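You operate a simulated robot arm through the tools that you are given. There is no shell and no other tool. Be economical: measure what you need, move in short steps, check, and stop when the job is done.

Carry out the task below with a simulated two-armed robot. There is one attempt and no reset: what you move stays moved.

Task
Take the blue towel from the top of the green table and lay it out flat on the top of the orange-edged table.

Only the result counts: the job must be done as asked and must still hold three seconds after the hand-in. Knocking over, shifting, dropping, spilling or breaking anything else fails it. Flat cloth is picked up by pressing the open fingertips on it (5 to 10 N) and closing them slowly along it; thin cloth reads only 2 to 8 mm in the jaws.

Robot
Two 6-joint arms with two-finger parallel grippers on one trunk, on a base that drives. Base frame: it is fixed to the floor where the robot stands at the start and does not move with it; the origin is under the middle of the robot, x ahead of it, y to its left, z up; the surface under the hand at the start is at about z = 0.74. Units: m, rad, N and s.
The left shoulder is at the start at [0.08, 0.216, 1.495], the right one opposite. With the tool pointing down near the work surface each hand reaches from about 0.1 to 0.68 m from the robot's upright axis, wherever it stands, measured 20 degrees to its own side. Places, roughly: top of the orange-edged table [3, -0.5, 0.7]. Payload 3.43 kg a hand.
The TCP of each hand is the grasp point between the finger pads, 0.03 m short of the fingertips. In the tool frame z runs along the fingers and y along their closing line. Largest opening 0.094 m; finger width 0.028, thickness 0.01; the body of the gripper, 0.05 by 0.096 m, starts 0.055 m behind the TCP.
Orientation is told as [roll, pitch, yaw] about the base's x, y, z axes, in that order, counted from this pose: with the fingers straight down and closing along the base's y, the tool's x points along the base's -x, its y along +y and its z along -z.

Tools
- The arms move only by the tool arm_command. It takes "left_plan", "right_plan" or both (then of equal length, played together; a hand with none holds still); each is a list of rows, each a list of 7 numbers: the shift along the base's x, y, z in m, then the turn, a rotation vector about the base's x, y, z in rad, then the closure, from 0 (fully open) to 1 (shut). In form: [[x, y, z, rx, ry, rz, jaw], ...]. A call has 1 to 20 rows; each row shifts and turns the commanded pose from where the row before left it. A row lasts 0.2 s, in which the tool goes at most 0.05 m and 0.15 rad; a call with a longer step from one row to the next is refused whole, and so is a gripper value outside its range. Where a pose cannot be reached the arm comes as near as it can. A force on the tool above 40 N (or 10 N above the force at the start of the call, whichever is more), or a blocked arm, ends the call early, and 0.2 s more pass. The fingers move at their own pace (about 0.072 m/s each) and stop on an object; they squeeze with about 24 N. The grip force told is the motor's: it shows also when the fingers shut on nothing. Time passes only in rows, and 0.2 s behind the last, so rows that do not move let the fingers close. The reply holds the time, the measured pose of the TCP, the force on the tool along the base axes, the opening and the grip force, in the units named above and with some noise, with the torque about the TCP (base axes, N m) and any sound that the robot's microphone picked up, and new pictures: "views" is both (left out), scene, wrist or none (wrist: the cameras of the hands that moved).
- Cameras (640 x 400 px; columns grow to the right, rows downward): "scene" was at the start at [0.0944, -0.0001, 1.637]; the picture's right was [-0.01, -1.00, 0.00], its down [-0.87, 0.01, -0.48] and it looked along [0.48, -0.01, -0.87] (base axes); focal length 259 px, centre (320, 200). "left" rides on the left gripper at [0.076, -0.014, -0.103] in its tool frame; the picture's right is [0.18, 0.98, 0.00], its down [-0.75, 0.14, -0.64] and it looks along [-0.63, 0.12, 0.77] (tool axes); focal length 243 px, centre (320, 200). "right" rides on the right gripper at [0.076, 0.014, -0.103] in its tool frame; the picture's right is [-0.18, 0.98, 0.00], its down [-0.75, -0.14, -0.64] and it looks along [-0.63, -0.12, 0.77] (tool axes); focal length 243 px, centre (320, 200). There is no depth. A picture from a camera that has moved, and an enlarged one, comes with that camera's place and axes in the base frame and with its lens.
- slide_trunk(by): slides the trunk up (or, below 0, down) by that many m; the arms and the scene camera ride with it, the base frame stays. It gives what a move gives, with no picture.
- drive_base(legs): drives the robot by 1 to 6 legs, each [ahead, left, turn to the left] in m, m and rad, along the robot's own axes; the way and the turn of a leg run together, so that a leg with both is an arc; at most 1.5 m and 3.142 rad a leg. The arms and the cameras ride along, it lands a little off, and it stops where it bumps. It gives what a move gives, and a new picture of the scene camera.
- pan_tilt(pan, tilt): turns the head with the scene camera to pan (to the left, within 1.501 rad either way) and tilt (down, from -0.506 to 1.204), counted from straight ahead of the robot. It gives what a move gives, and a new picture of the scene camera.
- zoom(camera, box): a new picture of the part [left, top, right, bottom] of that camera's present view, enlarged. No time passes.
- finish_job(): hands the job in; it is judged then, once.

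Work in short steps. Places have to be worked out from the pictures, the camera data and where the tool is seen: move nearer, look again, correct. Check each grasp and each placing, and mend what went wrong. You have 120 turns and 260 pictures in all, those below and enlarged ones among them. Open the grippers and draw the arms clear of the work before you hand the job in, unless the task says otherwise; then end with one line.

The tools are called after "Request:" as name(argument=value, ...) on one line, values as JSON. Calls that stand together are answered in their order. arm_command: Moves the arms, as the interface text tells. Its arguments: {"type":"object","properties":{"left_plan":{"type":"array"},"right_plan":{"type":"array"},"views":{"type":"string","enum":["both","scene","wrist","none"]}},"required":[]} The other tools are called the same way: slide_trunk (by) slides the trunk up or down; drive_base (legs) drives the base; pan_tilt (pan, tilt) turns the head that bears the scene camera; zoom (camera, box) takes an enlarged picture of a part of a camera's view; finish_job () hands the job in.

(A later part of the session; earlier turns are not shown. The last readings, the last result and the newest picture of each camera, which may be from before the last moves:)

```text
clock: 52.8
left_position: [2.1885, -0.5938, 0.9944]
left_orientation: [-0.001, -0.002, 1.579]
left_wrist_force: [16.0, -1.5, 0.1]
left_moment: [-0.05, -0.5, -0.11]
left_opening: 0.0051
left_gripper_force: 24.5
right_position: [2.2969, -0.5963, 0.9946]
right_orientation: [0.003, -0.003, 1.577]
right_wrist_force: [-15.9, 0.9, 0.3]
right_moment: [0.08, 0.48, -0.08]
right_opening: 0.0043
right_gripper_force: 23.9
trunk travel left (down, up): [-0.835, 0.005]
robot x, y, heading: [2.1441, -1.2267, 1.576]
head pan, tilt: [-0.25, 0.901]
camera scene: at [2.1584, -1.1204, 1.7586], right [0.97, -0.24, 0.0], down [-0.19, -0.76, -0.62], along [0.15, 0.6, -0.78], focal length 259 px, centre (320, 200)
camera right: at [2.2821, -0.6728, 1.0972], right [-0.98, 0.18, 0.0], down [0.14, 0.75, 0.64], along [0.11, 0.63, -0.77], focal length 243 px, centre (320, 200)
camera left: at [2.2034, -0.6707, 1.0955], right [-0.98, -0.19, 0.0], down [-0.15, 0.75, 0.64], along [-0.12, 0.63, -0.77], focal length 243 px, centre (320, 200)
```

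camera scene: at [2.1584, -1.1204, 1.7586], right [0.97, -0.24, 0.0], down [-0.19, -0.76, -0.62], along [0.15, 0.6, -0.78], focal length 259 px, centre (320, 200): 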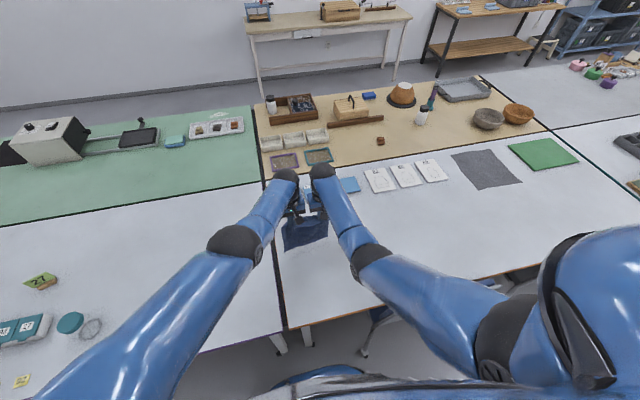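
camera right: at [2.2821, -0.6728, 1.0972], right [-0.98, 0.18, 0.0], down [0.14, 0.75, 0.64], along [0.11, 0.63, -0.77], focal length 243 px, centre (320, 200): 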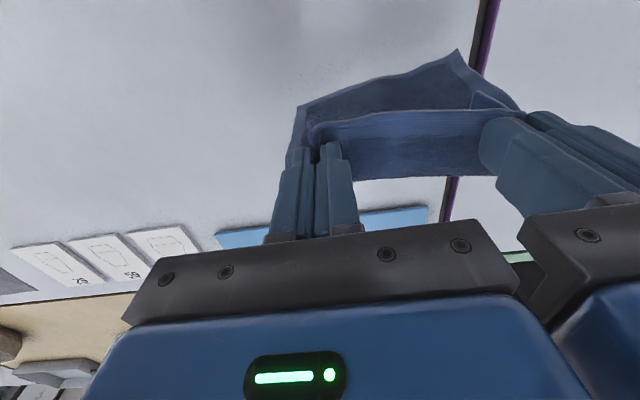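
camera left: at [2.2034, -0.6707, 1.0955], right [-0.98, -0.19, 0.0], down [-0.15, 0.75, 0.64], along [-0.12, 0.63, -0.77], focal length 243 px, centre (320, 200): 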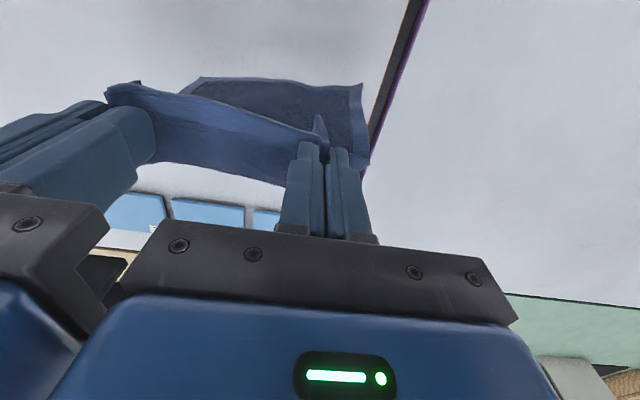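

The lower edge (x≈2.125–2.334, y≈−0.59) just touches. I shift it 3 cm further right from the table's corner, slightly lifted, and ease tension.

Request:
arm_command(left_plan=[[0.003, 0, 0.02, 0, 0, 0, 1], [0.015, 0.01, 0, 0, 0, 0, 1], [0.015, 0.01, 0, 0, 0, 0, 1], [0, 0, 0, 0, 0, 0, 1], [0, 0, -0.01, 0, 0, 0, 1], [0, 0, -0.01, 0, 0, 0, 1]], right_plan=[[0, 0, 0.02, 0, 0, 0, 1], [0.015, 0.01, 0, 0, 0, 0, 1], [0.015, 0.01, 0, 0, 0, 0, 1], [0, 0, 0, 0, 0, 0, 1], [0, 0, -0.01, 0, 0, 0, 1], [0, 0, -0.01, 0, 0, 0, 1]], views="wrist")

```text
clock: 54.1
left_position: [2.2124, -0.5969, 1.0045]
left_orientation: [-0.006, -0.005, 1.578]
left_wrist_force: [31.8, 4.3, -2.5]
left_moment: [0.18, -0.97, -0.06]
left_opening: 0.0059
left_gripper_force: 24.7
left hand out of reach, approached as far as the arm can: row 2, 3, 5, 6
right_position: [2.3251, -0.5744, 0.9945]
right_orientation: [0.01, -0.001, 1.579]
right_wrist_force: [-31.4, -4.8, 3.3]
right_moment: [-0.2, 1.02, -0.07]
right_opening: 0.0045
right_gripper_force: 24.3
trunk travel left (down, up): [-0.835, 0.005]
robot x, y, heading: [2.1447, -1.223, 1.58]
head pan, tilt: [-0.25, 0.901]
camera right: at [2.311, -0.6506, 1.097], right [-0.98, 0.17, 0.01], down [0.14, 0.75, 0.64], along [0.11, 0.63, -0.77], focal length 243 px, centre (320, 200)
camera left: at [2.2276, -0.6729, 1.107], right [-0.98, -0.19, -0.01], down [-0.15, 0.75, 0.64], along [-0.12, 0.63, -0.77], focal length 243 px, centre (320, 200)
```

right: 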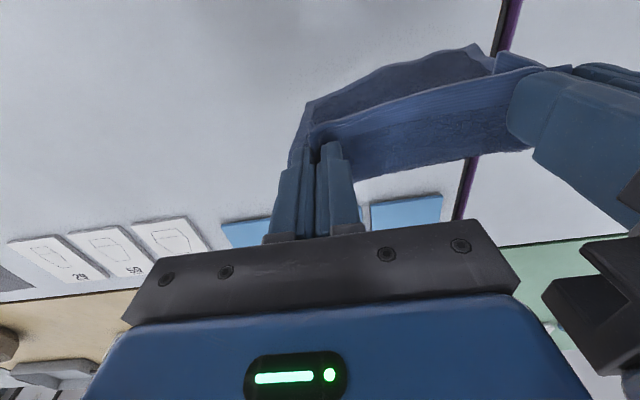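
left: 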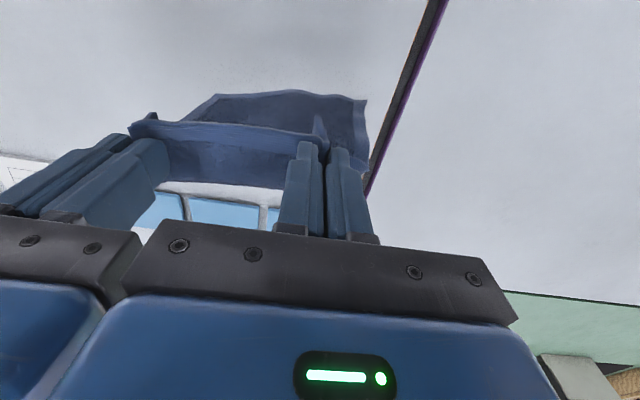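

Left hit its reach limit, so I match the right to it (y −0.597) and relieve tension; then both drop and draw back.

Request:
arm_command(left_plan=[[0, -0.004, 0, 0, 0, 0, 1], [0, -0.004, -0.004, 0, 0, 0, 1]], right_plan=[[-0.01, -0.015, 0, 0, 0, 0, 1], [-0.006, -0.015, 0.006, 0, 0, 0, 1]], views="none")

```text
clock: 54.8
left_position: [2.2076, -0.6066, 1.0001]
left_orientation: [0.001, 0.001, 1.58]
left_wrist_force: [6.4, -0.9, -0.1]
left_moment: [-0.03, -0.22, -0.05]
left_opening: 0.0044
left_gripper_force: 24.3
right_position: [2.3121, -0.6052, 1.0025]
right_orientation: [-0.001, -0.004, 1.574]
right_wrist_force: [-7.0, -0.1, 0.5]
right_moment: [0.01, 0.19, -0.02]
right_opening: 0.0042
right_gripper_force: 23.9
trunk travel left (down, up): [-0.835, 0.005]
robot x, y, heading: [2.1419, -1.2281, 1.579]
head pan, tilt: [-0.25, 0.901]
```

To get more margin from the table edge I roll the base ahead 4 cm (still farther from the table than at the start).

Request:
drive_base(legs=[[0.04, 0, 0]])

```text
clock: 55.6
left_position: [2.2085, -0.5749, 1.0055]
left_orientation: [0.0, -0.009, 1.579]
left_wrist_force: [0.9, -1.8, 0.1]
left_moment: [0.05, -0.03, -0.04]
left_opening: 0.0047
left_gripper_force: 24.0
right_position: [2.311, -0.5736, 1.0064]
right_orientation: [0.0, -0.008, 1.578]
right_wrist_force: [-1.7, -1.1, -0.4]
right_moment: [0.04, 0.06, -0.06]
right_opening: 0.0039
right_gripper_force: 23.6
trunk travel left (down, up): [-0.835, 0.005]
robot x, y, heading: [2.1415, -1.1853, 1.577]
head pan, tilt: [-0.25, 0.901]
camera scene: at [2.1592, -1.0944, 1.7596], right [0.97, -0.24, 0.0], down [-0.19, -0.76, -0.63], along [0.15, 0.61, -0.78], focal length 259 px, centre (320, 200)
```

scene: 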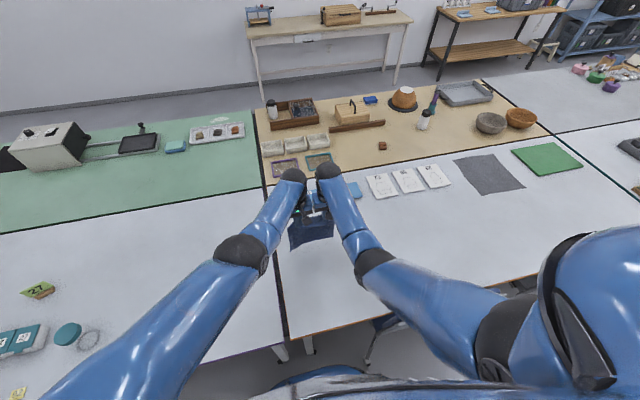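

Now the lay: both hands draw back toward the robot while sinking; first half, then a check.

Request:
arm_command(left_plan=[[0, -0.012, -0.017, 0, 0, 0, 1], [0, -0.02, -0.01, 0, 0, 0, 1], [0, -0.02, -0.012, 0, 0, 0, 1], [0, -0.025, -0.015, 0, 0, 0, 1], [0, -0.025, -0.017, 0, 0, 0, 1]], right_plan=[[0, -0.012, -0.018, 0, 0, 0, 1], [0, -0.02, -0.01, 0, 0, 0, 1], [0, -0.02, -0.012, 0, 0, 0, 1], [0, -0.025, -0.015, 0, 0, 0, 1], [0, -0.025, -0.017, 0, 0, 0, 1]])

```text
clock: 56.8
left_position: [2.2098, -0.6714, 0.9305]
left_orientation: [-0.001, -0.003, 1.578]
left_wrist_force: [0.1, 0.5, -0.4]
left_moment: [-0.03, -0.02, -0.08]
left_opening: 0.0045
left_gripper_force: 24.2
right_position: [2.3105, -0.6687, 0.9315]
right_orientation: [0.0, -0.002, 1.577]
right_wrist_force: [-0.7, 0.4, 0.0]
right_moment: [0.0, 0.0, -0.05]
right_opening: 0.0039
right_gripper_force: 23.9
trunk travel left (down, up): [-0.835, 0.005]
robot x, y, heading: [2.1436, -1.1868, 1.576]
head pan, tilt: [-0.25, 0.901]
camera scene: at [2.1591, -1.0822, 1.7587], right [0.97, -0.24, 0.0], down [-0.19, -0.76, -0.62], along [0.15, 0.6, -0.78], focal length 259 px, centre (320, 200)
camera right: at [2.2962, -0.7455, 1.0333], right [-0.98, 0.18, 0.0], down [0.14, 0.75, 0.64], along [0.11, 0.63, -0.77], focal length 243 px, centre (320, 200)
camera left: at [2.2251, -0.7475, 1.0328], right [-0.98, -0.19, 0.0], down [-0.15, 0.75, 0.64], along [-0.12, 0.63, -0.76], focal length 243 px, centre (320, 200)
```

scene: 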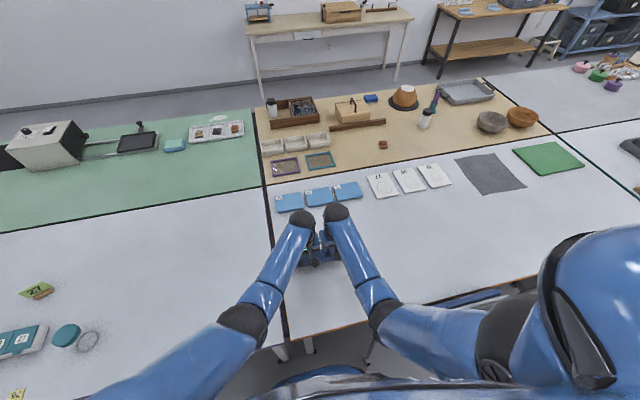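
right: 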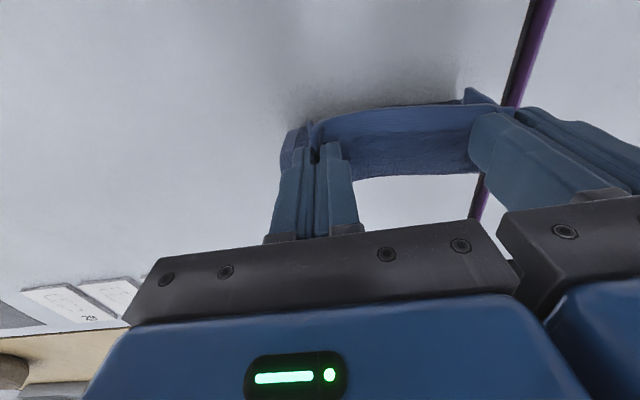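
left: 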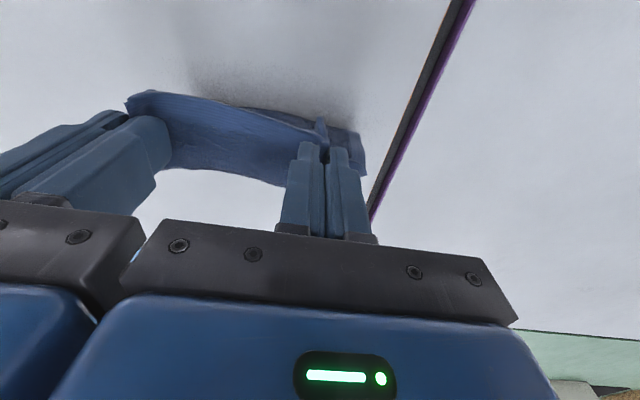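

The cloth trails beyond the hands as wished. I continue the lay down to just above the table.

Request:
arm_command(left_plan=[[0, -0.025, -0.024, 0, 0, 0, 1], [0, -0.025, -0.028, 0, 0, 0, 1], [0, -0.025, -0.03, 0, 0, 0, 1], [0, -0.022, -0.028, 0, 0, 0, 1], [0, -0.018, -0.022, 0, 0, 0, 1], [0, -0.012, -0.012, 0, 0, 0, 1]], right_plan=[[0, -0.025, -0.024, 0, 0, 0, 1], [0, -0.025, -0.028, 0, 0, 0, 1], [0, -0.025, -0.03, 0, 0, 0, 1], [0, -0.022, -0.028, 0, 0, 0, 1], [0, -0.018, -0.022, 0, 0, 0, 1], [0, -0.012, -0.012, 0, 0, 0, 1]])

Request:
pan_tilt(pan=-0.2, tilt=1.15)

```text
clock: 58.2
left_position: [2.2085, -0.7937, 0.785]
left_orientation: [-0.001, -0.005, 1.577]
left_wrist_force: [7.2, -1.3, 0.3]
left_moment: [-0.05, -0.25, -0.03]
left_opening: 0.0046
left_gripper_force: 24.2
right_position: [2.3123, -0.7985, 0.7853]
right_orientation: [0.003, -0.001, 1.579]
right_wrist_force: [-6.5, 1.1, 0.5]
right_moment: [0.0, 0.22, -0.08]
right_opening: 0.0043
right_gripper_force: 24.1
trunk travel left (down, up): [-0.835, 0.005]
robot x, y, heading: [2.1403, -1.1858, 1.577]
head pan, tilt: [-0.25, 0.901]
camera scene: at [2.1592, -1.0827, 1.7587], right [0.97, -0.24, 0.0], down [-0.19, -0.76, -0.62], along [0.15, 0.6, -0.78], focal length 259 px, centre (320, 200)
camera right: at [2.2985, -0.8741, 0.8876], right [-0.98, 0.18, 0.0], down [0.14, 0.75, 0.64], along [0.11, 0.63, -0.77], focal length 243 px, centre (320, 200)
camera left: at [2.2231, -0.8713, 0.8873], right [-0.98, -0.19, 0.0], down [-0.15, 0.75, 0.64], along [-0.12, 0.63, -0.77], focal length 243 px, centre (320, 200)
```

scene: 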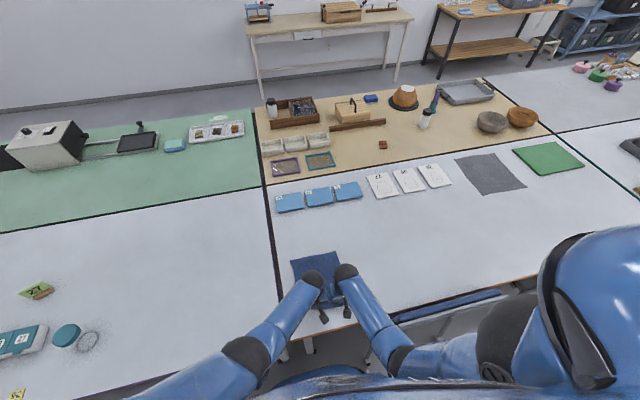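
right: 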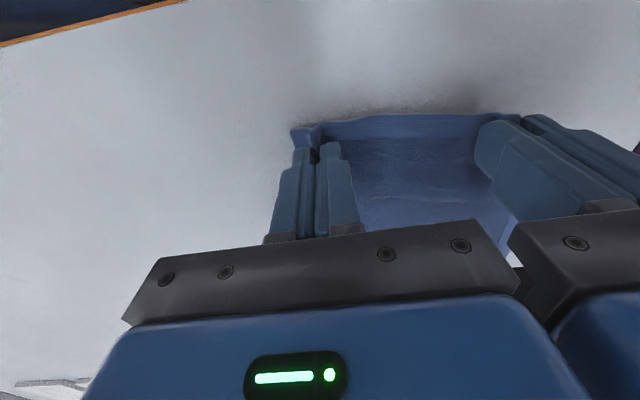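
left: 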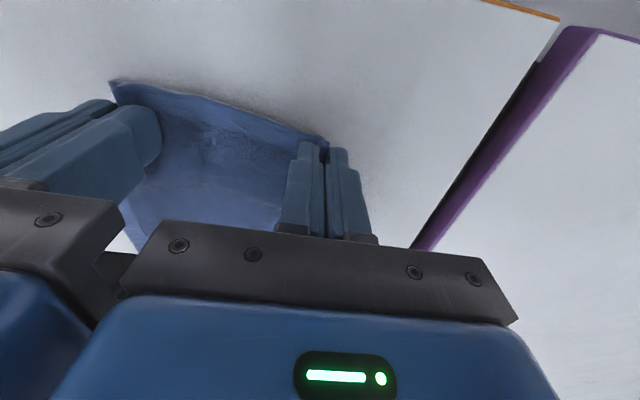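

```text
clock: 59.0
left_position: [2.2084, -0.7945, 0.7853]
left_orientation: [0.002, -0.001, 1.576]
left_wrist_force: [6.2, -1.3, 0.7]
left_moment: [-0.04, -0.22, -0.06]
left_opening: 0.0046
left_gripper_force: 23.7
right_position: [2.3133, -0.7962, 0.7848]
right_orientation: [0.001, -0.001, 1.579]
right_wrist_force: [-6.9, 0.1, -0.1]
right_moment: [0.04, 0.24, -0.11]
right_opening: 0.0039
right_gripper_force: 23.7
trunk travel left (down, up): [-0.835, 0.005]
robot x, y, heading: [2.1395, -1.1837, 1.576]
head pan, tilt: [-0.201, 1.15]
camera scene: at [2.1524, -1.0966, 1.7417], right [0.98, -0.19, 0.0], down [-0.18, -0.9, -0.41], along [0.08, 0.4, -0.91], focal length 259 px, centre (320, 200)
```

scene: 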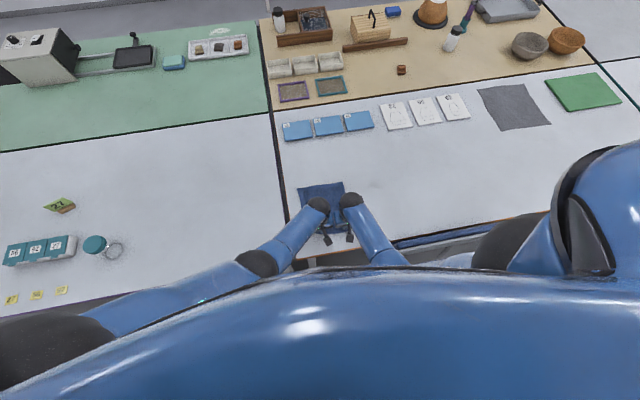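

The towel is laid out with its far edge at y≈−0.58. I draw back 8 mm more and lower to touch the table.

Request:
arm_command(left_plan=[[0, -0.006, -0.005, 0, 0, 0, 1], [0, -0.004, -0.004, 0, 0, 0, 1], [0, 0, -0.003, 0, 0, 0, 1]], right_plan=[[0, -0.006, -0.005, 0, 0, 0, 1], [0, -0.003, -0.004, 0, 0, 0, 1], [0, 0, -0.003, 0, 0, 0, 1]], views="none")

```text
clock: 59.8
left_position: [2.2071, -0.8049, 0.7742]
left_orientation: [-0.002, -0.007, 1.578]
left_wrist_force: [3.0, 3.1, 18.6]
left_moment: [0.22, -0.14, -0.02]
left_opening: 0.0044
left_gripper_force: 23.4
right_position: [2.3124, -0.8074, 0.7742]
right_orientation: [-0.001, -0.003, 1.579]
right_wrist_force: [-3.6, 0.5, 1.2]
right_moment: [0.02, 0.14, -0.05]
right_opening: 0.0038
right_gripper_force: 23.8
trunk travel left (down, up): [-0.835, 0.005]
robot x, y, heading: [2.1406, -1.1868, 1.573]
head pan, tilt: [-0.201, 1.15]
```

Contact on the left. I balance the pressure and open slowly so the fingertips spread the pinched folds out.

Request:
arm_command(left_plan=[[0, 0, 0.002, 0, 0, 0, 1], [0, 0, 0, 0, 0, 0, 0.93], [0, 0, 0, 0, 0, 0, 0.86], [0, 0, 0, 0, 0, 0, 0.8], [0, 0, 0, 0, 0, 0, 0.74], [0, 0, 0, 0, 0, 0, 0.68], [0, 0, 0, 0, 0, 0, 0.62], [0, 0, 0, 0, 0, 0, 0.56], [0, 0, 0, 0, 0, 0, 0.56]], right_plan=[[0, 0, -0.001, 0, 0, 0, 1], [0, 0, 0, 0, 0, 0, 0.93], [0, 0, 0, 0, 0, 0, 0.86], [0, 0, 0, 0, 0, 0, 0.8], [0, 0, 0, 0, 0, 0, 0.74], [0, 0, 0, 0, 0, 0, 0.68], [0, 0, 0, 0, 0, 0, 0.62], [0, 0, 0, 0, 0, 0, 0.56], [0, 0, 0, 0, 0, 0, 0.56]], views="wrist")

```text
clock: 61.8
left_position: [2.2076, -0.8062, 0.7755]
left_orientation: [-0.003, -0.003, 1.579]
left_wrist_force: [-2.1, -2.0, 5.5]
left_moment: [0.06, -0.06, 0.01]
left_opening: 0.0408
left_gripper_force: 0.1
right_position: [2.312, -0.8059, 0.7732]
right_orientation: [0.0, -0.004, 1.578]
right_wrist_force: [-0.3, -0.1, 9.1]
right_moment: [-0.01, 0.01, 0.02]
right_opening: 0.0365
right_gripper_force: 0.1
trunk travel left (down, up): [-0.835, 0.005]
robot x, y, heading: [2.143, -1.1854, 1.579]
head pan, tilt: [-0.201, 1.15]
camera right: at [2.297, -0.8827, 0.8759], right [-0.98, 0.18, 0.0], down [0.14, 0.75, 0.64], along [0.11, 0.63, -0.76], focal length 243 px, centre (320, 200)
camera left: at [2.2231, -0.8836, 0.878], right [-0.98, -0.19, 0.0], down [-0.15, 0.75, 0.64], along [-0.12, 0.63, -0.77], focal length 243 px, centre (320, 200)
```

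right: 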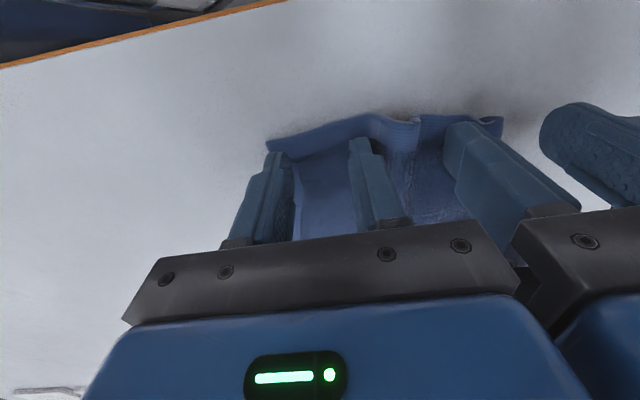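
left: 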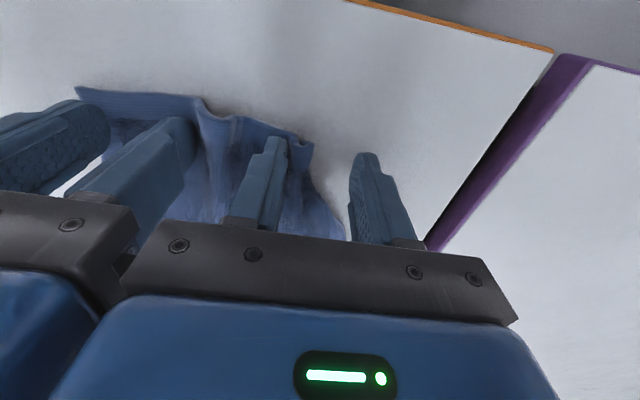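

Released; inner fingers pushed a wrinkle to the middle of the near edge. I lift both hands and look.

Request:
arm_command(left_plan=[[0, 0, 0.02, 0, 0, 0, 0.56], [0, 0, 0.03, 0, 0, 0, 0.56], [0, 0, 0.04, 0, 0, 0, 0.56], [-0.03, -0.0, 0.03, 0, 0, 0, 0.56]], right_plan=[[0, 0, 0.02, 0, 0, 0, 0.56], [0, 0, 0.03, 0, 0, 0, 0.56], [0, 0, 0.04, 0, 0, 0, 0.56], [0.03, 0, 0.03, 0, 0, 0, 0.56]], views="both")

Request:
zoom(camera="scene", box=[240, 150, 400, 250])

```text
clock: 62.8
left_position: [2.1745, -0.8047, 0.897]
left_orientation: [-0.001, 0.0, 1.578]
left_wrist_force: [0.2, 0.3, -0.6]
left_moment: [-0.01, -0.02, -0.01]
left_opening: 0.0417
left_gripper_force: 0.1
right_position: [2.3404, -0.8045, 0.8927]
right_orientation: [-0.001, -0.003, 1.577]
right_wrist_force: [0.1, -0.9, -0.2]
right_moment: [0.0, 0.0, 0.03]
right_opening: 0.0413
right_gripper_force: 0.0
trunk travel left (down, up): [-0.835, 0.005]
robot x, y, heading: [2.1399, -1.1881, 1.574]
head pan, tilt: [-0.201, 1.15]
camera scene: at [2.1514, -1.0973, 1.7417], right [0.98, -0.19, 0.0], down [-0.18, -0.9, -0.41], along [0.08, 0.4, -0.91], focal length 259 px, centre (320, 200)
camera right: at [2.3257, -0.8813, 0.9955], right [-0.98, 0.18, 0.0], down [0.14, 0.75, 0.64], along [0.11, 0.63, -0.77], focal length 243 px, centre (320, 200)
camera left: at [2.1903, -0.8812, 0.9991], right [-0.98, -0.19, 0.0], down [-0.15, 0.75, 0.64], along [-0.12, 0.63, -0.77], focal length 243 px, centre (320, 200)
```

scene: 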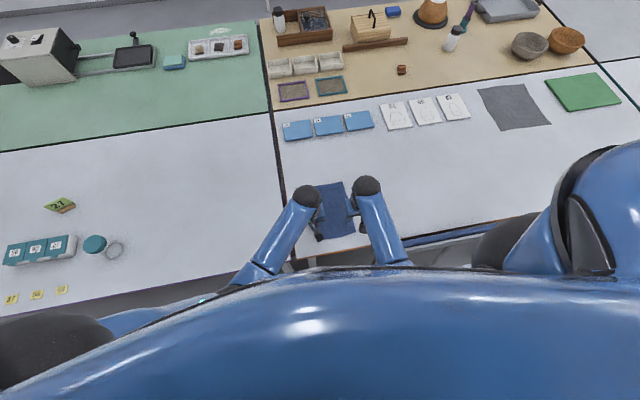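
right: 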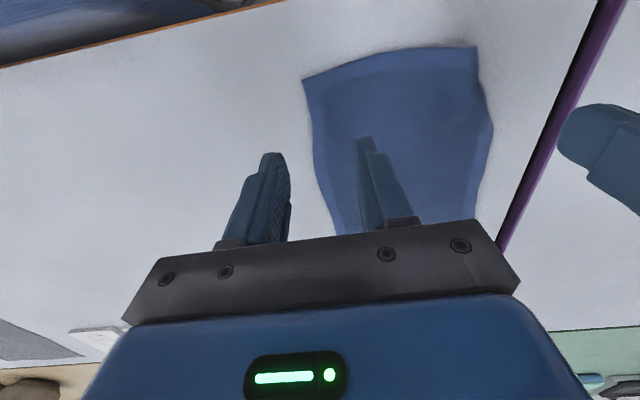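
left: 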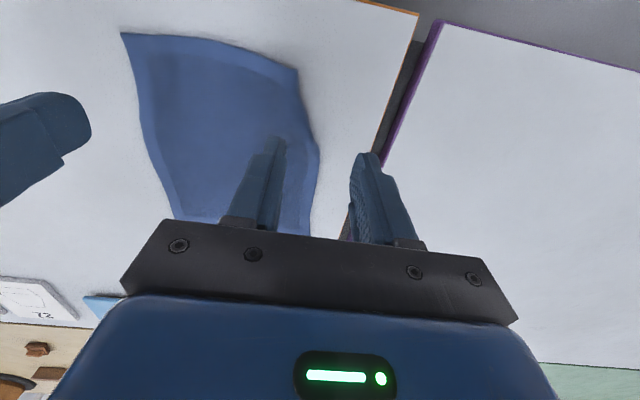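

```text
4.00 times, centred on (320, 200) of scene
camera zoom: at [2.1514, -1.0973, 1.7417], right [0.98, -0.19, 0.0], down [-0.18, -0.9, -0.41], along [0.08, 0.4, -0.91], focal length 1038 px, centre (320, 200)
```

zoom: 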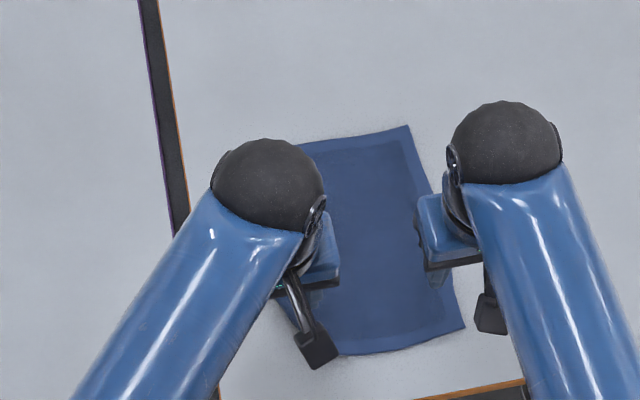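

It relaxed fairly flat, but the near edge is ~0.155 wide against 0.20 at the far edge (left near corner drawn in to x≈2.20). I clear the hands sideways to see the whole towel.

Request:
arm_command(left_plan=[[-0.04, 0, 0.01, 0, 0, 0, 0.8], [-0.04, 0, 0.0, 0, 0, 0, 1], [-0.04, 0, 0, 0, 0, 0, 1]], right_plan=[[0.04, 0, 0.01, 0, 0, 0, 0.8], [0.04, 0, 0.0, 0, 0, 0, 1], [0.04, 0, 0, 0, 0, 0, 1]], views="wrist")

Request:
zoom(camera="scene", box=[240, 150, 400, 250])

```text
clock: 63.6
left_position: [2.0587, -0.8073, 0.9068]
left_orientation: [0.001, -0.002, 1.578]
left_wrist_force: [0.2, -0.2, 0.0]
left_moment: [0.02, 0.03, 0.02]
left_opening: 0.0001
left_gripper_force: 23.5
right_position: [2.4622, -0.8079, 0.9036]
right_orientation: [0.001, 0.0, 1.578]
right_wrist_force: [0.2, -0.4, -0.1]
right_moment: [0.0, -0.02, 0.06]
right_opening: 0.0002
right_gripper_force: 23.6
trunk travel left (down, up): [-0.835, 0.005]
robot x, y, heading: [2.1439, -1.1858, 1.581]
head pan, tilt: [-0.201, 1.15]
camera right: at [2.4475, -0.8833, 1.0065], right [-0.98, 0.18, 0.0], down [0.14, 0.75, 0.64], along [0.11, 0.63, -0.77], focal length 243 px, centre (320, 200)
camera left: at [2.074, -0.8842, 1.0088], right [-0.98, -0.19, 0.0], down [-0.15, 0.75, 0.64], along [-0.12, 0.63, -0.77], focal length 243 px, centre (320, 200)
```

right: 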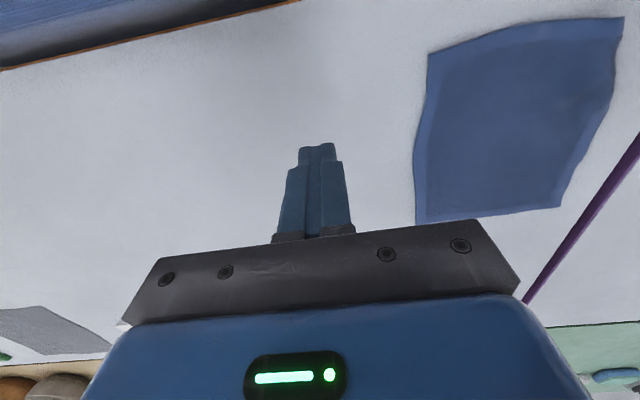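
left: 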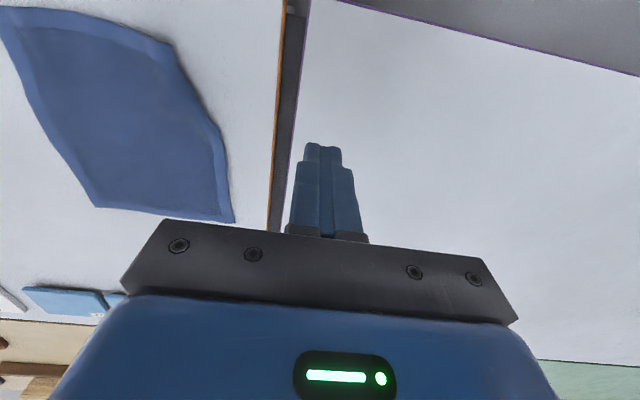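

```text
4.00 times, centred on (320, 200) of scene
camera zoom: at [2.1523, -1.0964, 1.7417], right [0.98, -0.19, 0.0], down [-0.18, -0.9, -0.41], along [0.08, 0.4, -0.91], focal length 1038 px, centre (320, 200)
```

zoom: 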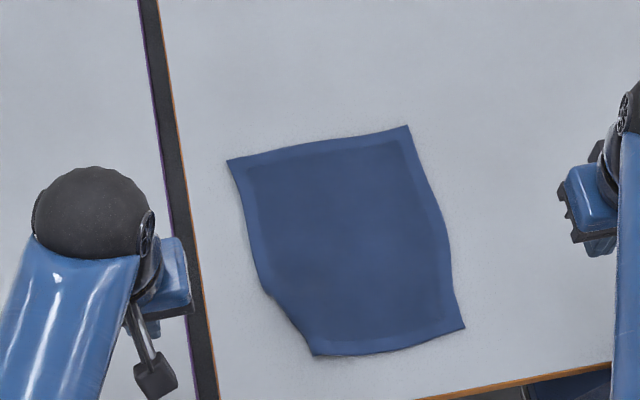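

Nearly flat already; only the near-left corner is pulled in with a small bulge. I'll hold the near-right part with the right fingertips and press and drag the near-left corner outward with the left.

Request:
arm_command(left_plan=[[0.04, 0, 0, 0, 0, 0, 1], [0.04, 0, 0, 0, 0, 0, 1], [0.04, 0, 0, 0, 0, 0, 1], [0.039, 0.002, 0, 0, 0, 0, 1], [0, 0, -0.04, 0, 0, 0, 1], [0, 0, -0.04, 0, 0, 0, 1], [0, 0, -0.04, 0, 0, 0, 1]], right_plan=[[-0.032, 0.006, 0, 0, 0, 0, 1], [-0.032, 0.006, 0, 0, 0, 0, 1], [-0.032, 0.006, 0, 0, 0, 0, 1], [-0.031, 0.005, 0, 0, 0, 0, 1], [0, 0, -0.04, 0, 0, 0, 1], [0, 0, -0.04, 0, 0, 0, 1], [0, 0, -0.037, 0, 0, 0, 1]], views="wrist")

```text
clock: 65.2
left_position: [2.218, -0.8025, 0.7849]
left_orientation: [-0.002, -0.002, 1.576]
left_wrist_force: [0.4, -0.6, -0.1]
left_moment: [-0.01, 0.0, 0.03]
left_opening: 0.0
left_gripper_force: 23.7
right_position: [2.3369, -0.7784, 0.7843]
right_orientation: [0.003, 0.001, 1.578]
right_wrist_force: [-0.3, 0.2, -0.7]
right_moment: [-0.04, 0.01, 0.0]
right_opening: 0.0
right_gripper_force: 24.1
trunk travel left (down, up): [-0.835, 0.005]
robot x, y, heading: [2.1444, -1.1849, 1.58]
head pan, tilt: [-0.201, 1.15]
camera right: at [2.3223, -0.8547, 0.8864], right [-0.98, 0.18, 0.0], down [0.14, 0.75, 0.64], along [0.11, 0.63, -0.77], focal length 243 px, centre (320, 200)
camera left: at [2.2333, -0.8785, 0.8874], right [-0.98, -0.19, 0.0], down [-0.15, 0.75, 0.64], along [-0.12, 0.63, -0.77], focal length 243 px, centre (320, 200)
```

right: 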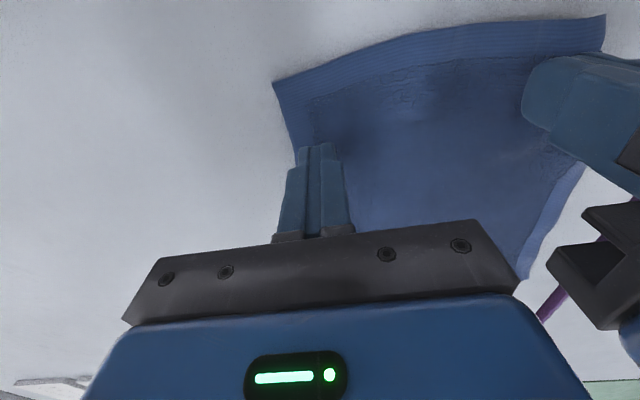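
left: 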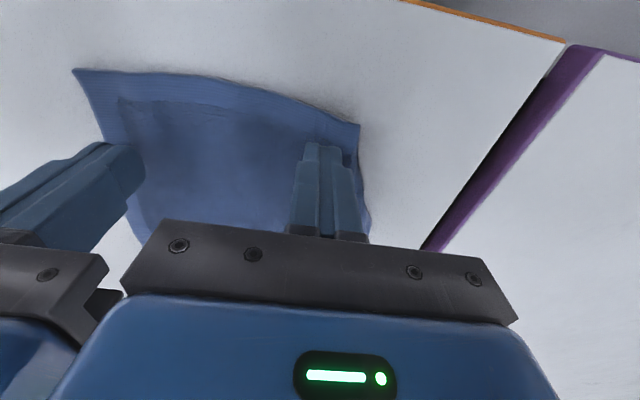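

Both tips are just over the right spots. I press down to contact.

Request:
arm_command(left_plan=[[0, 0, -0.007, 0, 0, 0, 1], [0, 0, -0.004, 0, 0, 0, 1], [0, 0, 0, 0, 0, 0, 1]], right_plan=[[0, 0, -0.007, 0, 0, 0, 1], [0, 0, -0.004, 0, 0, 0, 1], [0, 0, 0, 0, 0, 0, 1]], views="none")

```text
clock: 66.0
left_position: [2.2166, -0.805, 0.7752]
left_orientation: [-0.001, -0.006, 1.577]
left_wrist_force: [-1.8, 1.7, 11.0]
left_moment: [0.02, 0.09, 0.0]
left_opening: 0.0
left_gripper_force: 23.7
right_position: [2.3355, -0.7812, 0.7743]
right_orientation: [0.002, -0.005, 1.577]
right_wrist_force: [0.4, 1.3, 1.1]
right_moment: [0.0, -0.02, -0.03]
right_opening: 0.0
right_gripper_force: 24.0
trunk travel left (down, up): [-0.835, 0.005]
robot x, y, heading: [2.1427, -1.1873, 1.58]
head pan, tilt: [-0.201, 1.15]
```

Left presses 11 N; right needs 2 mm more. Then I drag the left tip outward in small steps.

Request:
arm_command(left_plan=[[0, 0, 0, 0, 0, 0, 1], [-0.006, -0.001, 0, 0, 0, 0, 1], [-0.006, -0.001, 0, 0, 0, 0, 1], [-0.006, -0.001, 0, 0, 0, 0, 1], [-0.006, -0.001, 0, 0, 0, 0, 1], [-0.005, 0, 0, 0, 0, 0, 1], [0, 0, 0, 0, 0, 0, 1]], right_plan=[[0, 0, -0.003, 0, 0, 0, 1], [0, 0, 0, 0, 0, 0, 1], [0, 0, 0, 0, 0, 0, 1], [0, 0, 0, 0, 0, 0, 1], [0, 0, 0, 0, 0, 0, 1], [0, 0, 0, 0, 0, 0, 1], [0, 0, 0, 0, 0, 0, 1]], views="wrist")

```text
clock: 67.6
left_position: [2.1881, -0.8093, 0.7763]
left_orientation: [-0.001, -0.003, 1.577]
left_wrist_force: [5.4, -0.3, 6.3]
left_moment: [-0.01, -0.16, -0.04]
left_opening: 0.0001
left_gripper_force: 24.5
right_position: [2.3347, -0.7811, 0.7724]
right_orientation: [0.001, -0.005, 1.578]
right_wrist_force: [-3.6, 4.4, 21.2]
right_moment: [0.11, 0.06, -0.07]
right_opening: 0.0
right_gripper_force: 24.4
trunk travel left (down, up): [-0.835, 0.005]
robot x, y, heading: [2.1398, -1.1909, 1.575]
head pan, tilt: [-0.201, 1.15]
camera right: at [2.3205, -0.8579, 0.8753], right [-0.98, 0.18, 0.0], down [0.14, 0.75, 0.65], along [0.11, 0.64, -0.76], focal length 243 px, centre (320, 200)
camera left: at [2.2037, -0.8854, 0.8783], right [-0.98, -0.19, 0.0], down [-0.15, 0.75, 0.64], along [-0.12, 0.63, -0.77], focal length 243 px, centre (320, 200)
```

right: 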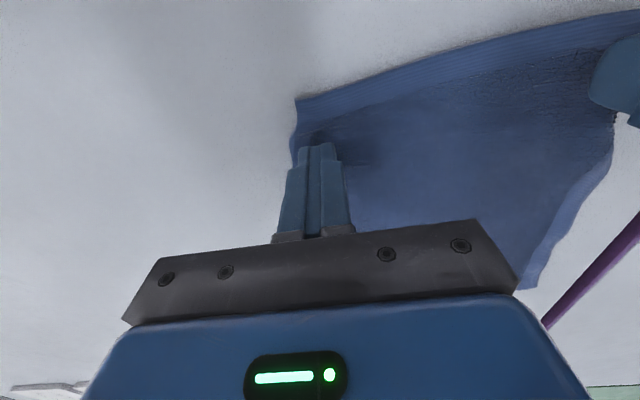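
left: 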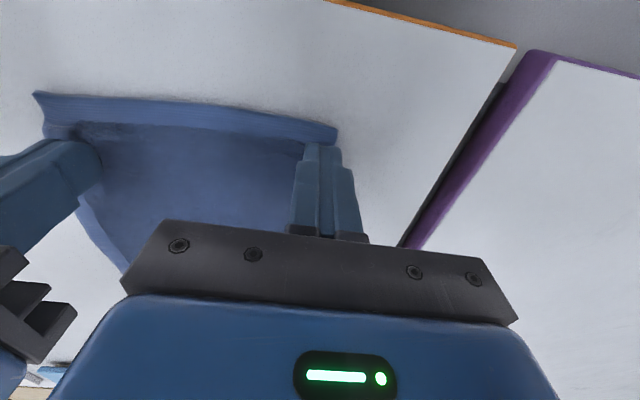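

The corner moved out to x≈2.18. I lift both hands away and look at the result.

Request:
arm_command(left_plan=[[0, 0, 0.02, 0, 0, 0, 1], [0, 0, 0.04, 0, 0, 0, 1], [-0.03, 0, 0.04, 0, 0, 0, 1], [-0.05, 0, 0.02, 0, 0, 0, 1], [-0.05, 0, 0, 0, 0, 0, 1]], right_plan=[[0, 0, 0.02, 0, 0, 0, 1], [0, 0, 0.04, 0, 0, 0, 1], [0.03, 0, 0.04, 0, 0, 0, 1], [0.05, 0, 0.02, 0, 0, 0, 1], [0.05, 0, 0, 0, 0, 0, 1]], views="wrist")

Request:
zoom(camera="scene", box=[260, 160, 388, 240])

```text
refused: row 4 steps farther than a row can; nothing moved
```

```text
5.00 times, centred on (324, 200) of scene
camera zoom: at [2.1515, -1.0991, 1.7419], right [0.98, -0.19, 0.0], down [-0.17, -0.9, -0.41], along [0.08, 0.4, -0.91], focal length 1297 px, centre (300, 200)
```

zoom: 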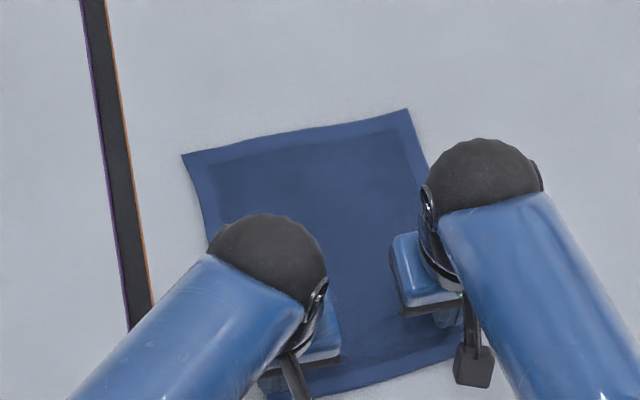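

Refused for a step slightly too long; I redo the lift with shorter rows.

Request:
arm_command(left_plan=[[0, 0, 0.02, 0, 0, 0, 1], [0, 0, 0.04, 0, 0, 0, 1], [-0.02, 0, 0.04, 0, 0, 0, 1], [-0.045, 0, 0.01, 0, 0, 0, 1], [-0.045, 0, 0, 0, 0, 0, 1]], right_plan=[[0, 0, 0.02, 0, 0, 0, 1], [0, 0, 0.04, 0, 0, 0, 1], [0.02, 0, 0.04, 0, 0, 0, 1], [0.045, 0, 0.01, 0, 0, 0, 1], [0.045, 0, 0, 0, 0, 0, 1]], views="wrist")

Request:
zoom(camera="scene", box=[260, 160, 388, 240])

```text
clock: 68.8
left_position: [2.081, -0.8099, 0.8833]
left_orientation: [0.002, -0.002, 1.576]
left_wrist_force: [0.0, -0.1, 0.0]
left_moment: [-0.01, 0.0, 0.0]
left_opening: 0.0
left_gripper_force: 24.1
right_position: [2.4437, -0.7824, 0.8805]
right_orientation: [0.001, 0.001, 1.578]
right_wrist_force: [0.4, -0.5, 0.2]
right_moment: [-0.07, -0.01, -0.01]
right_opening: 0.0002
right_gripper_force: 24.2
trunk travel left (down, up): [-0.835, 0.005]
robot x, y, heading: [2.1457, -1.1857, 1.577]
head pan, tilt: [-0.201, 1.15]
camera right: at [2.4295, -0.859, 0.9839], right [-0.98, 0.18, 0.0], down [0.14, 0.75, 0.64], along [0.11, 0.63, -0.77], focal length 243 px, centre (320, 200)
camera left: at [2.0969, -0.8854, 0.9855], right [-0.98, -0.19, 0.0], down [-0.15, 0.75, 0.64], along [-0.12, 0.63, -0.77], focal length 243 px, centre (320, 200)
```

right: 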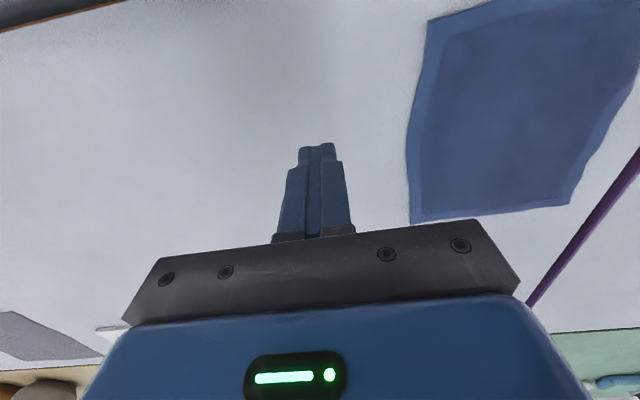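
left: 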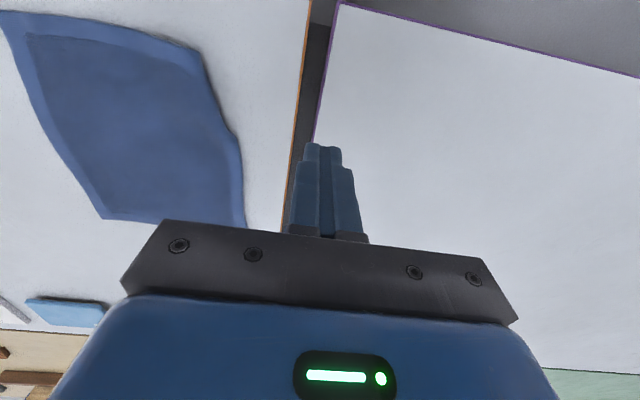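

```text
5.00 times, centred on (324, 200) of scene
camera zoom: at [2.1521, -1.0968, 1.7417], right [0.98, -0.19, 0.0], down [-0.18, -0.9, -0.41], along [0.08, 0.4, -0.91], focal length 1297 px, centre (300, 200)
```

zoom: 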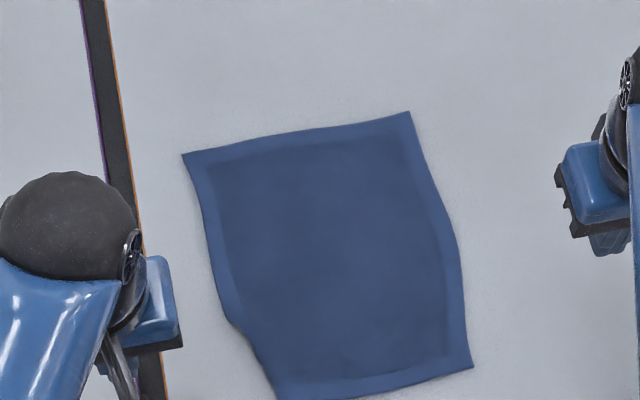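

Better (corner at 2.186, ideal ≈2.157). One more pass with the same method: press at x≈2.208 and drag 3.5 cm outward while the right holds.

Request:
arm_command(left_plan=[[0.043, 0, 0, 0, 0, 0, 1], [0.042, 0, 0, 0, 0, 0, 1], [0.042, 0, 0, 0, 0, 0, 1], [0, 0, -0.045, 0, 0, 0, 1], [0, 0, -0.045, 0, 0, 0, 1], [0, 0, -0.01, 0, 0, 0, 1], [0, 0, -0.0085, 0, 0, 0, 1], [0, 0, 0, 0, 0, 0, 1]], right_plan=[[-0.04, 0, 0, 0, 0, 0, 1], [-0.04, 0, 0, 0, 0, 0, 1], [-0.035, 0, 0, 0, 0, 0, 1], [0, 0, -0.045, 0, 0, 0, 1], [0, 0, -0.045, 0, 0, 0, 1], [0, 0, -0.01, 0, 0, 0, 1], [0, 0, -0.007, 0, 0, 0, 1], [0, 0, 0, 0, 0, 0, 1]], views="wrist")

```text
clock: 70.6
left_position: [2.2068, -0.807, 0.7773]
left_orientation: [-0.002, -0.004, 1.578]
left_wrist_force: [0.3, 0.3, 4.6]
left_moment: [0.0, 0.0, 0.01]
left_opening: 0.0
left_gripper_force: 23.6
right_position: [2.3273, -0.7849, 0.775]
right_orientation: [0.003, -0.002, 1.579]
right_wrist_force: [0.3, 0.3, 0.1]
right_moment: [-0.01, 0.0, -0.02]
right_opening: 0.0002
right_gripper_force: 24.1
trunk travel left (down, up): [-0.835, 0.005]
robot x, y, heading: [2.1477, -1.1887, 1.576]
head pan, tilt: [-0.201, 1.15]
camera right: at [2.3136, -0.8607, 0.8779], right [-0.98, 0.18, 0.0], down [0.14, 0.75, 0.64], along [0.11, 0.63, -0.77], focal length 243 px, centre (320, 200)
camera left: at [2.2223, -0.8833, 0.8788], right [-0.98, -0.19, 0.0], down [-0.15, 0.75, 0.64], along [-0.12, 0.63, -0.77], focal length 243 px, centre (320, 200)
```

right: 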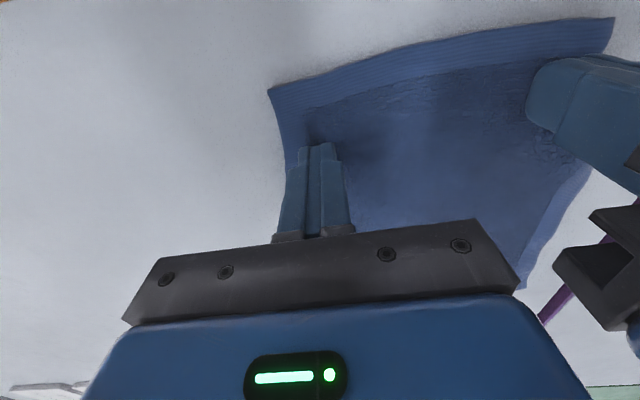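
left: 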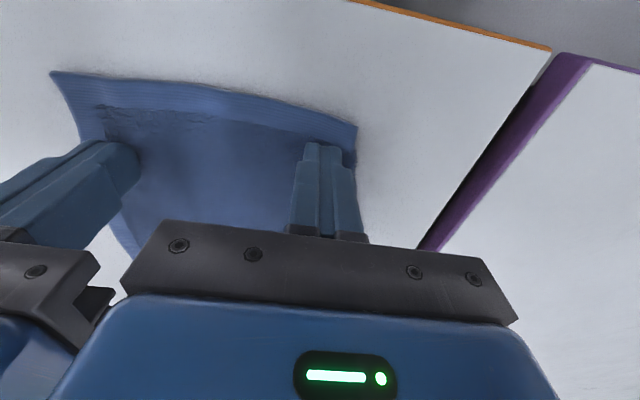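

I press both more firmly and drag the left outward.

Request:
arm_command(left_plan=[[0, 0, -0.002, 0, 0, 0, 1], [0, 0, 0, 0, 0, 0, 1], [-0.006, -0.001, 0, 0, 0, 0, 1], [-0.006, -0.001, 0, 0, 0, 0, 1], [-0.006, -0.001, -0.0005, 0, 0, 0, 1], [-0.006, -0.001, -0.0005, 0, 0, 0, 1], [-0.006, -0.001, 0, 0, 0, 0, 1], [-0.006, 0, 0, 0, 0, 0, 1], [0, 0, 0, 0, 0, 0, 1]], right_plan=[[0, 0, -0.003, 0, 0, 0, 1], [0, 0, -0.0005, 0, 0, 0, 1], [0, 0, 0, 0, 0, 0, 1], [0, 0, 0, 0, 0, 0, 1], [0, 0, 0, 0, 0, 0, 1], [0, 0, 0, 0, 0, 0, 1], [0, 0, 0, 0, 0, 0, 1], [0, 0, 0, 0, 0, 0, 1], [0, 0, 0, 0, 0, 0, 1]], views="wrist")

```text
clock: 72.6
left_position: [2.1699, -0.8163, 0.7737]
left_orientation: [0.001, -0.003, 1.579]
left_wrist_force: [3.7, -0.2, 7.5]
left_moment: [0.06, -0.17, -0.06]
left_opening: 0.0
left_gripper_force: 24.0
right_position: [2.3285, -0.7846, 0.7726]
right_orientation: [-0.001, -0.005, 1.577]
right_wrist_force: [-3.7, -1.4, 28.6]
right_moment: [-0.07, 0.08, -0.06]
right_opening: 0.0
right_gripper_force: 23.6
trunk travel left (down, up): [-0.835, 0.005]
robot x, y, heading: [2.1416, -1.1867, 1.579]
head pan, tilt: [-0.201, 1.15]
camera right: at [2.3136, -0.8604, 0.8749], right [-0.98, 0.18, 0.0], down [0.14, 0.75, 0.65], along [0.11, 0.64, -0.76], focal length 243 px, centre (320, 200)
camera left: at [2.1847, -0.893, 0.8758], right [-0.98, -0.19, 0.0], down [-0.15, 0.75, 0.64], along [-0.12, 0.63, -0.76], focal length 243 px, centre (320, 200)
```

right: 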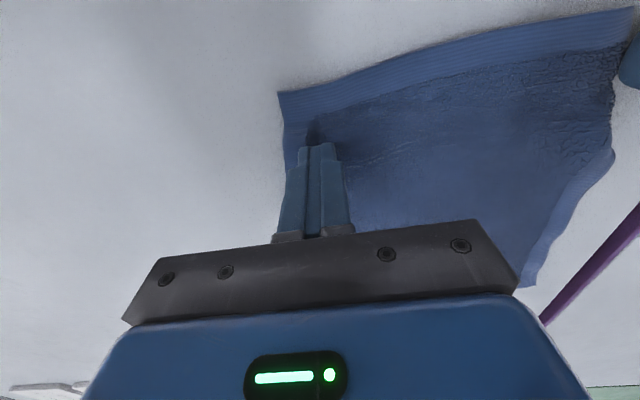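
left: 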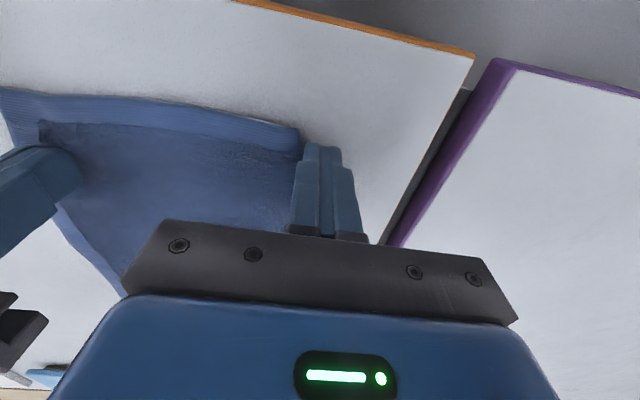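

The finger slid to the edge. I lift clear and inspect, including the kink on the left edge.

Request:
arm_command(left_plan=[[0, 0, 0.02, 0, 0, 0, 1], [0, 0, 0.045, 0, 0, 0, 1], [-0.02, 0, 0.04, 0, 0, 0, 1], [-0.045, 0, 0.01, 0, 0, 0, 1], [-0.045, 0, 0.02, 0, 0, 0, 1]], right_plan=[[0, 0, 0.02, 0, 0, 0, 1], [0, 0, 0.045, 0, 0, 0, 1], [0, 0, 0.045, 0, 0, 0, 1], [0, 0, 0.04, 0, 0, 0, 1], [0.0, 0, 0.02, 0, 0, 0, 1]], views="wrist")

Request:
zoom(camera="right", box=[240, 0, 640, 250])

Request:
zoom(camera="scene", box=[260, 170, 388, 250])

```text
clock: 73.8
left_position: [2.0553, -0.8168, 0.9068]
left_orientation: [-0.003, 0.0, 1.578]
left_wrist_force: [0.4, -0.4, 0.6]
left_moment: [-0.02, 0.03, 0.02]
left_opening: 0.0
left_gripper_force: 24.1
right_position: [2.3262, -0.7831, 0.9411]
right_orientation: [0.001, -0.001, 1.577]
right_wrist_force: [0.2, -0.6, 0.8]
right_moment: [0.02, -0.01, 0.01]
right_opening: 0.0
right_gripper_force: 23.7
trunk travel left (down, up): [-0.835, 0.005]
robot x, y, heading: [2.1437, -1.1888, 1.58]
head pan, tilt: [-0.201, 1.15]
camera right: at [2.3122, -0.8602, 1.0437], right [-0.98, 0.18, 0.0], down [0.14, 0.75, 0.64], along [0.11, 0.63, -0.77], focal length 243 px, centre (320, 200)
camera left: at [2.0706, -0.8936, 1.0099], right [-0.98, -0.19, 0.0], down [-0.15, 0.75, 0.64], along [-0.12, 0.63, -0.77], focal length 243 px, centre (320, 200)
```

right: 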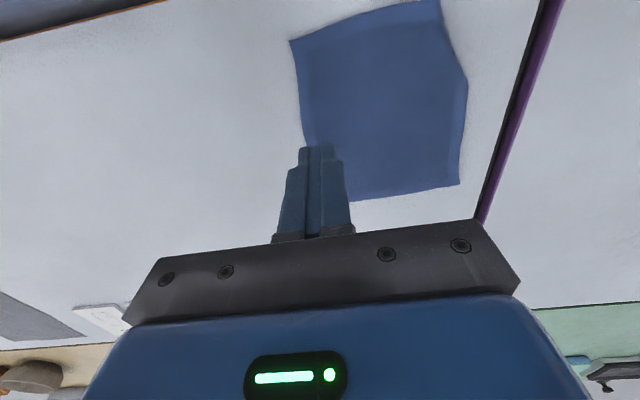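
left: 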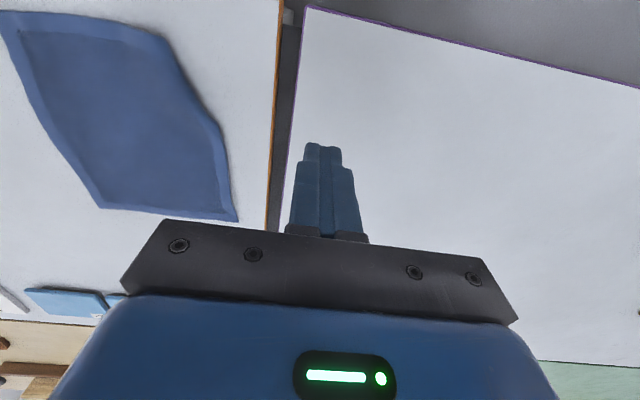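

```text
1.60 times, centred on (440, 125) of right
camera zoom: at [2.3122, -0.8602, 1.0437], right [-0.98, 0.18, 0.0], down [0.14, 0.75, 0.64], along [0.11, 0.63, -0.77], focal length 388 px, centre (128, 320)
```

zoom: 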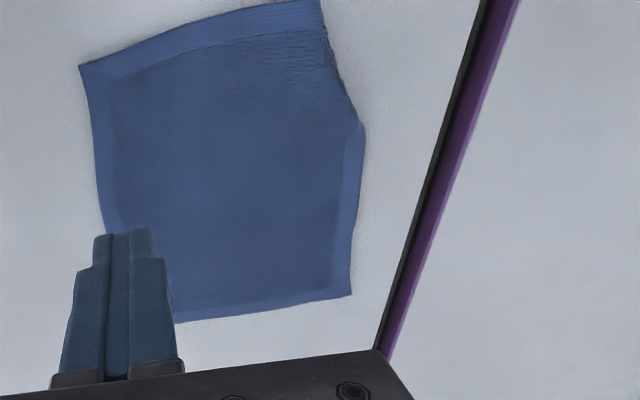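

```text
5.00 times, centred on (324, 210) of scene
camera zoom: at [2.1504, -1.0979, 1.7417], right [0.98, -0.19, 0.0], down [-0.17, -0.9, -0.41], along [0.08, 0.4, -0.91], focal length 1297 px, centre (300, 150)
```

zoom: 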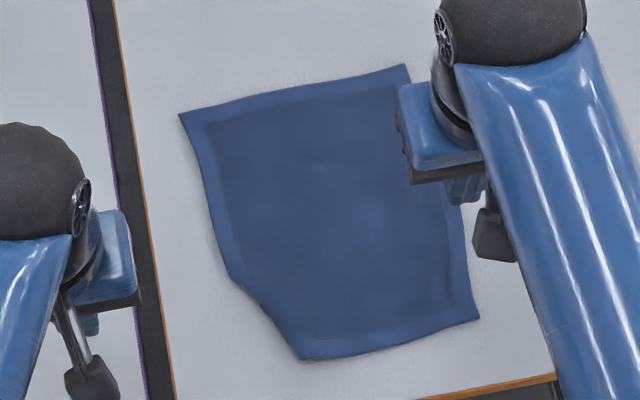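

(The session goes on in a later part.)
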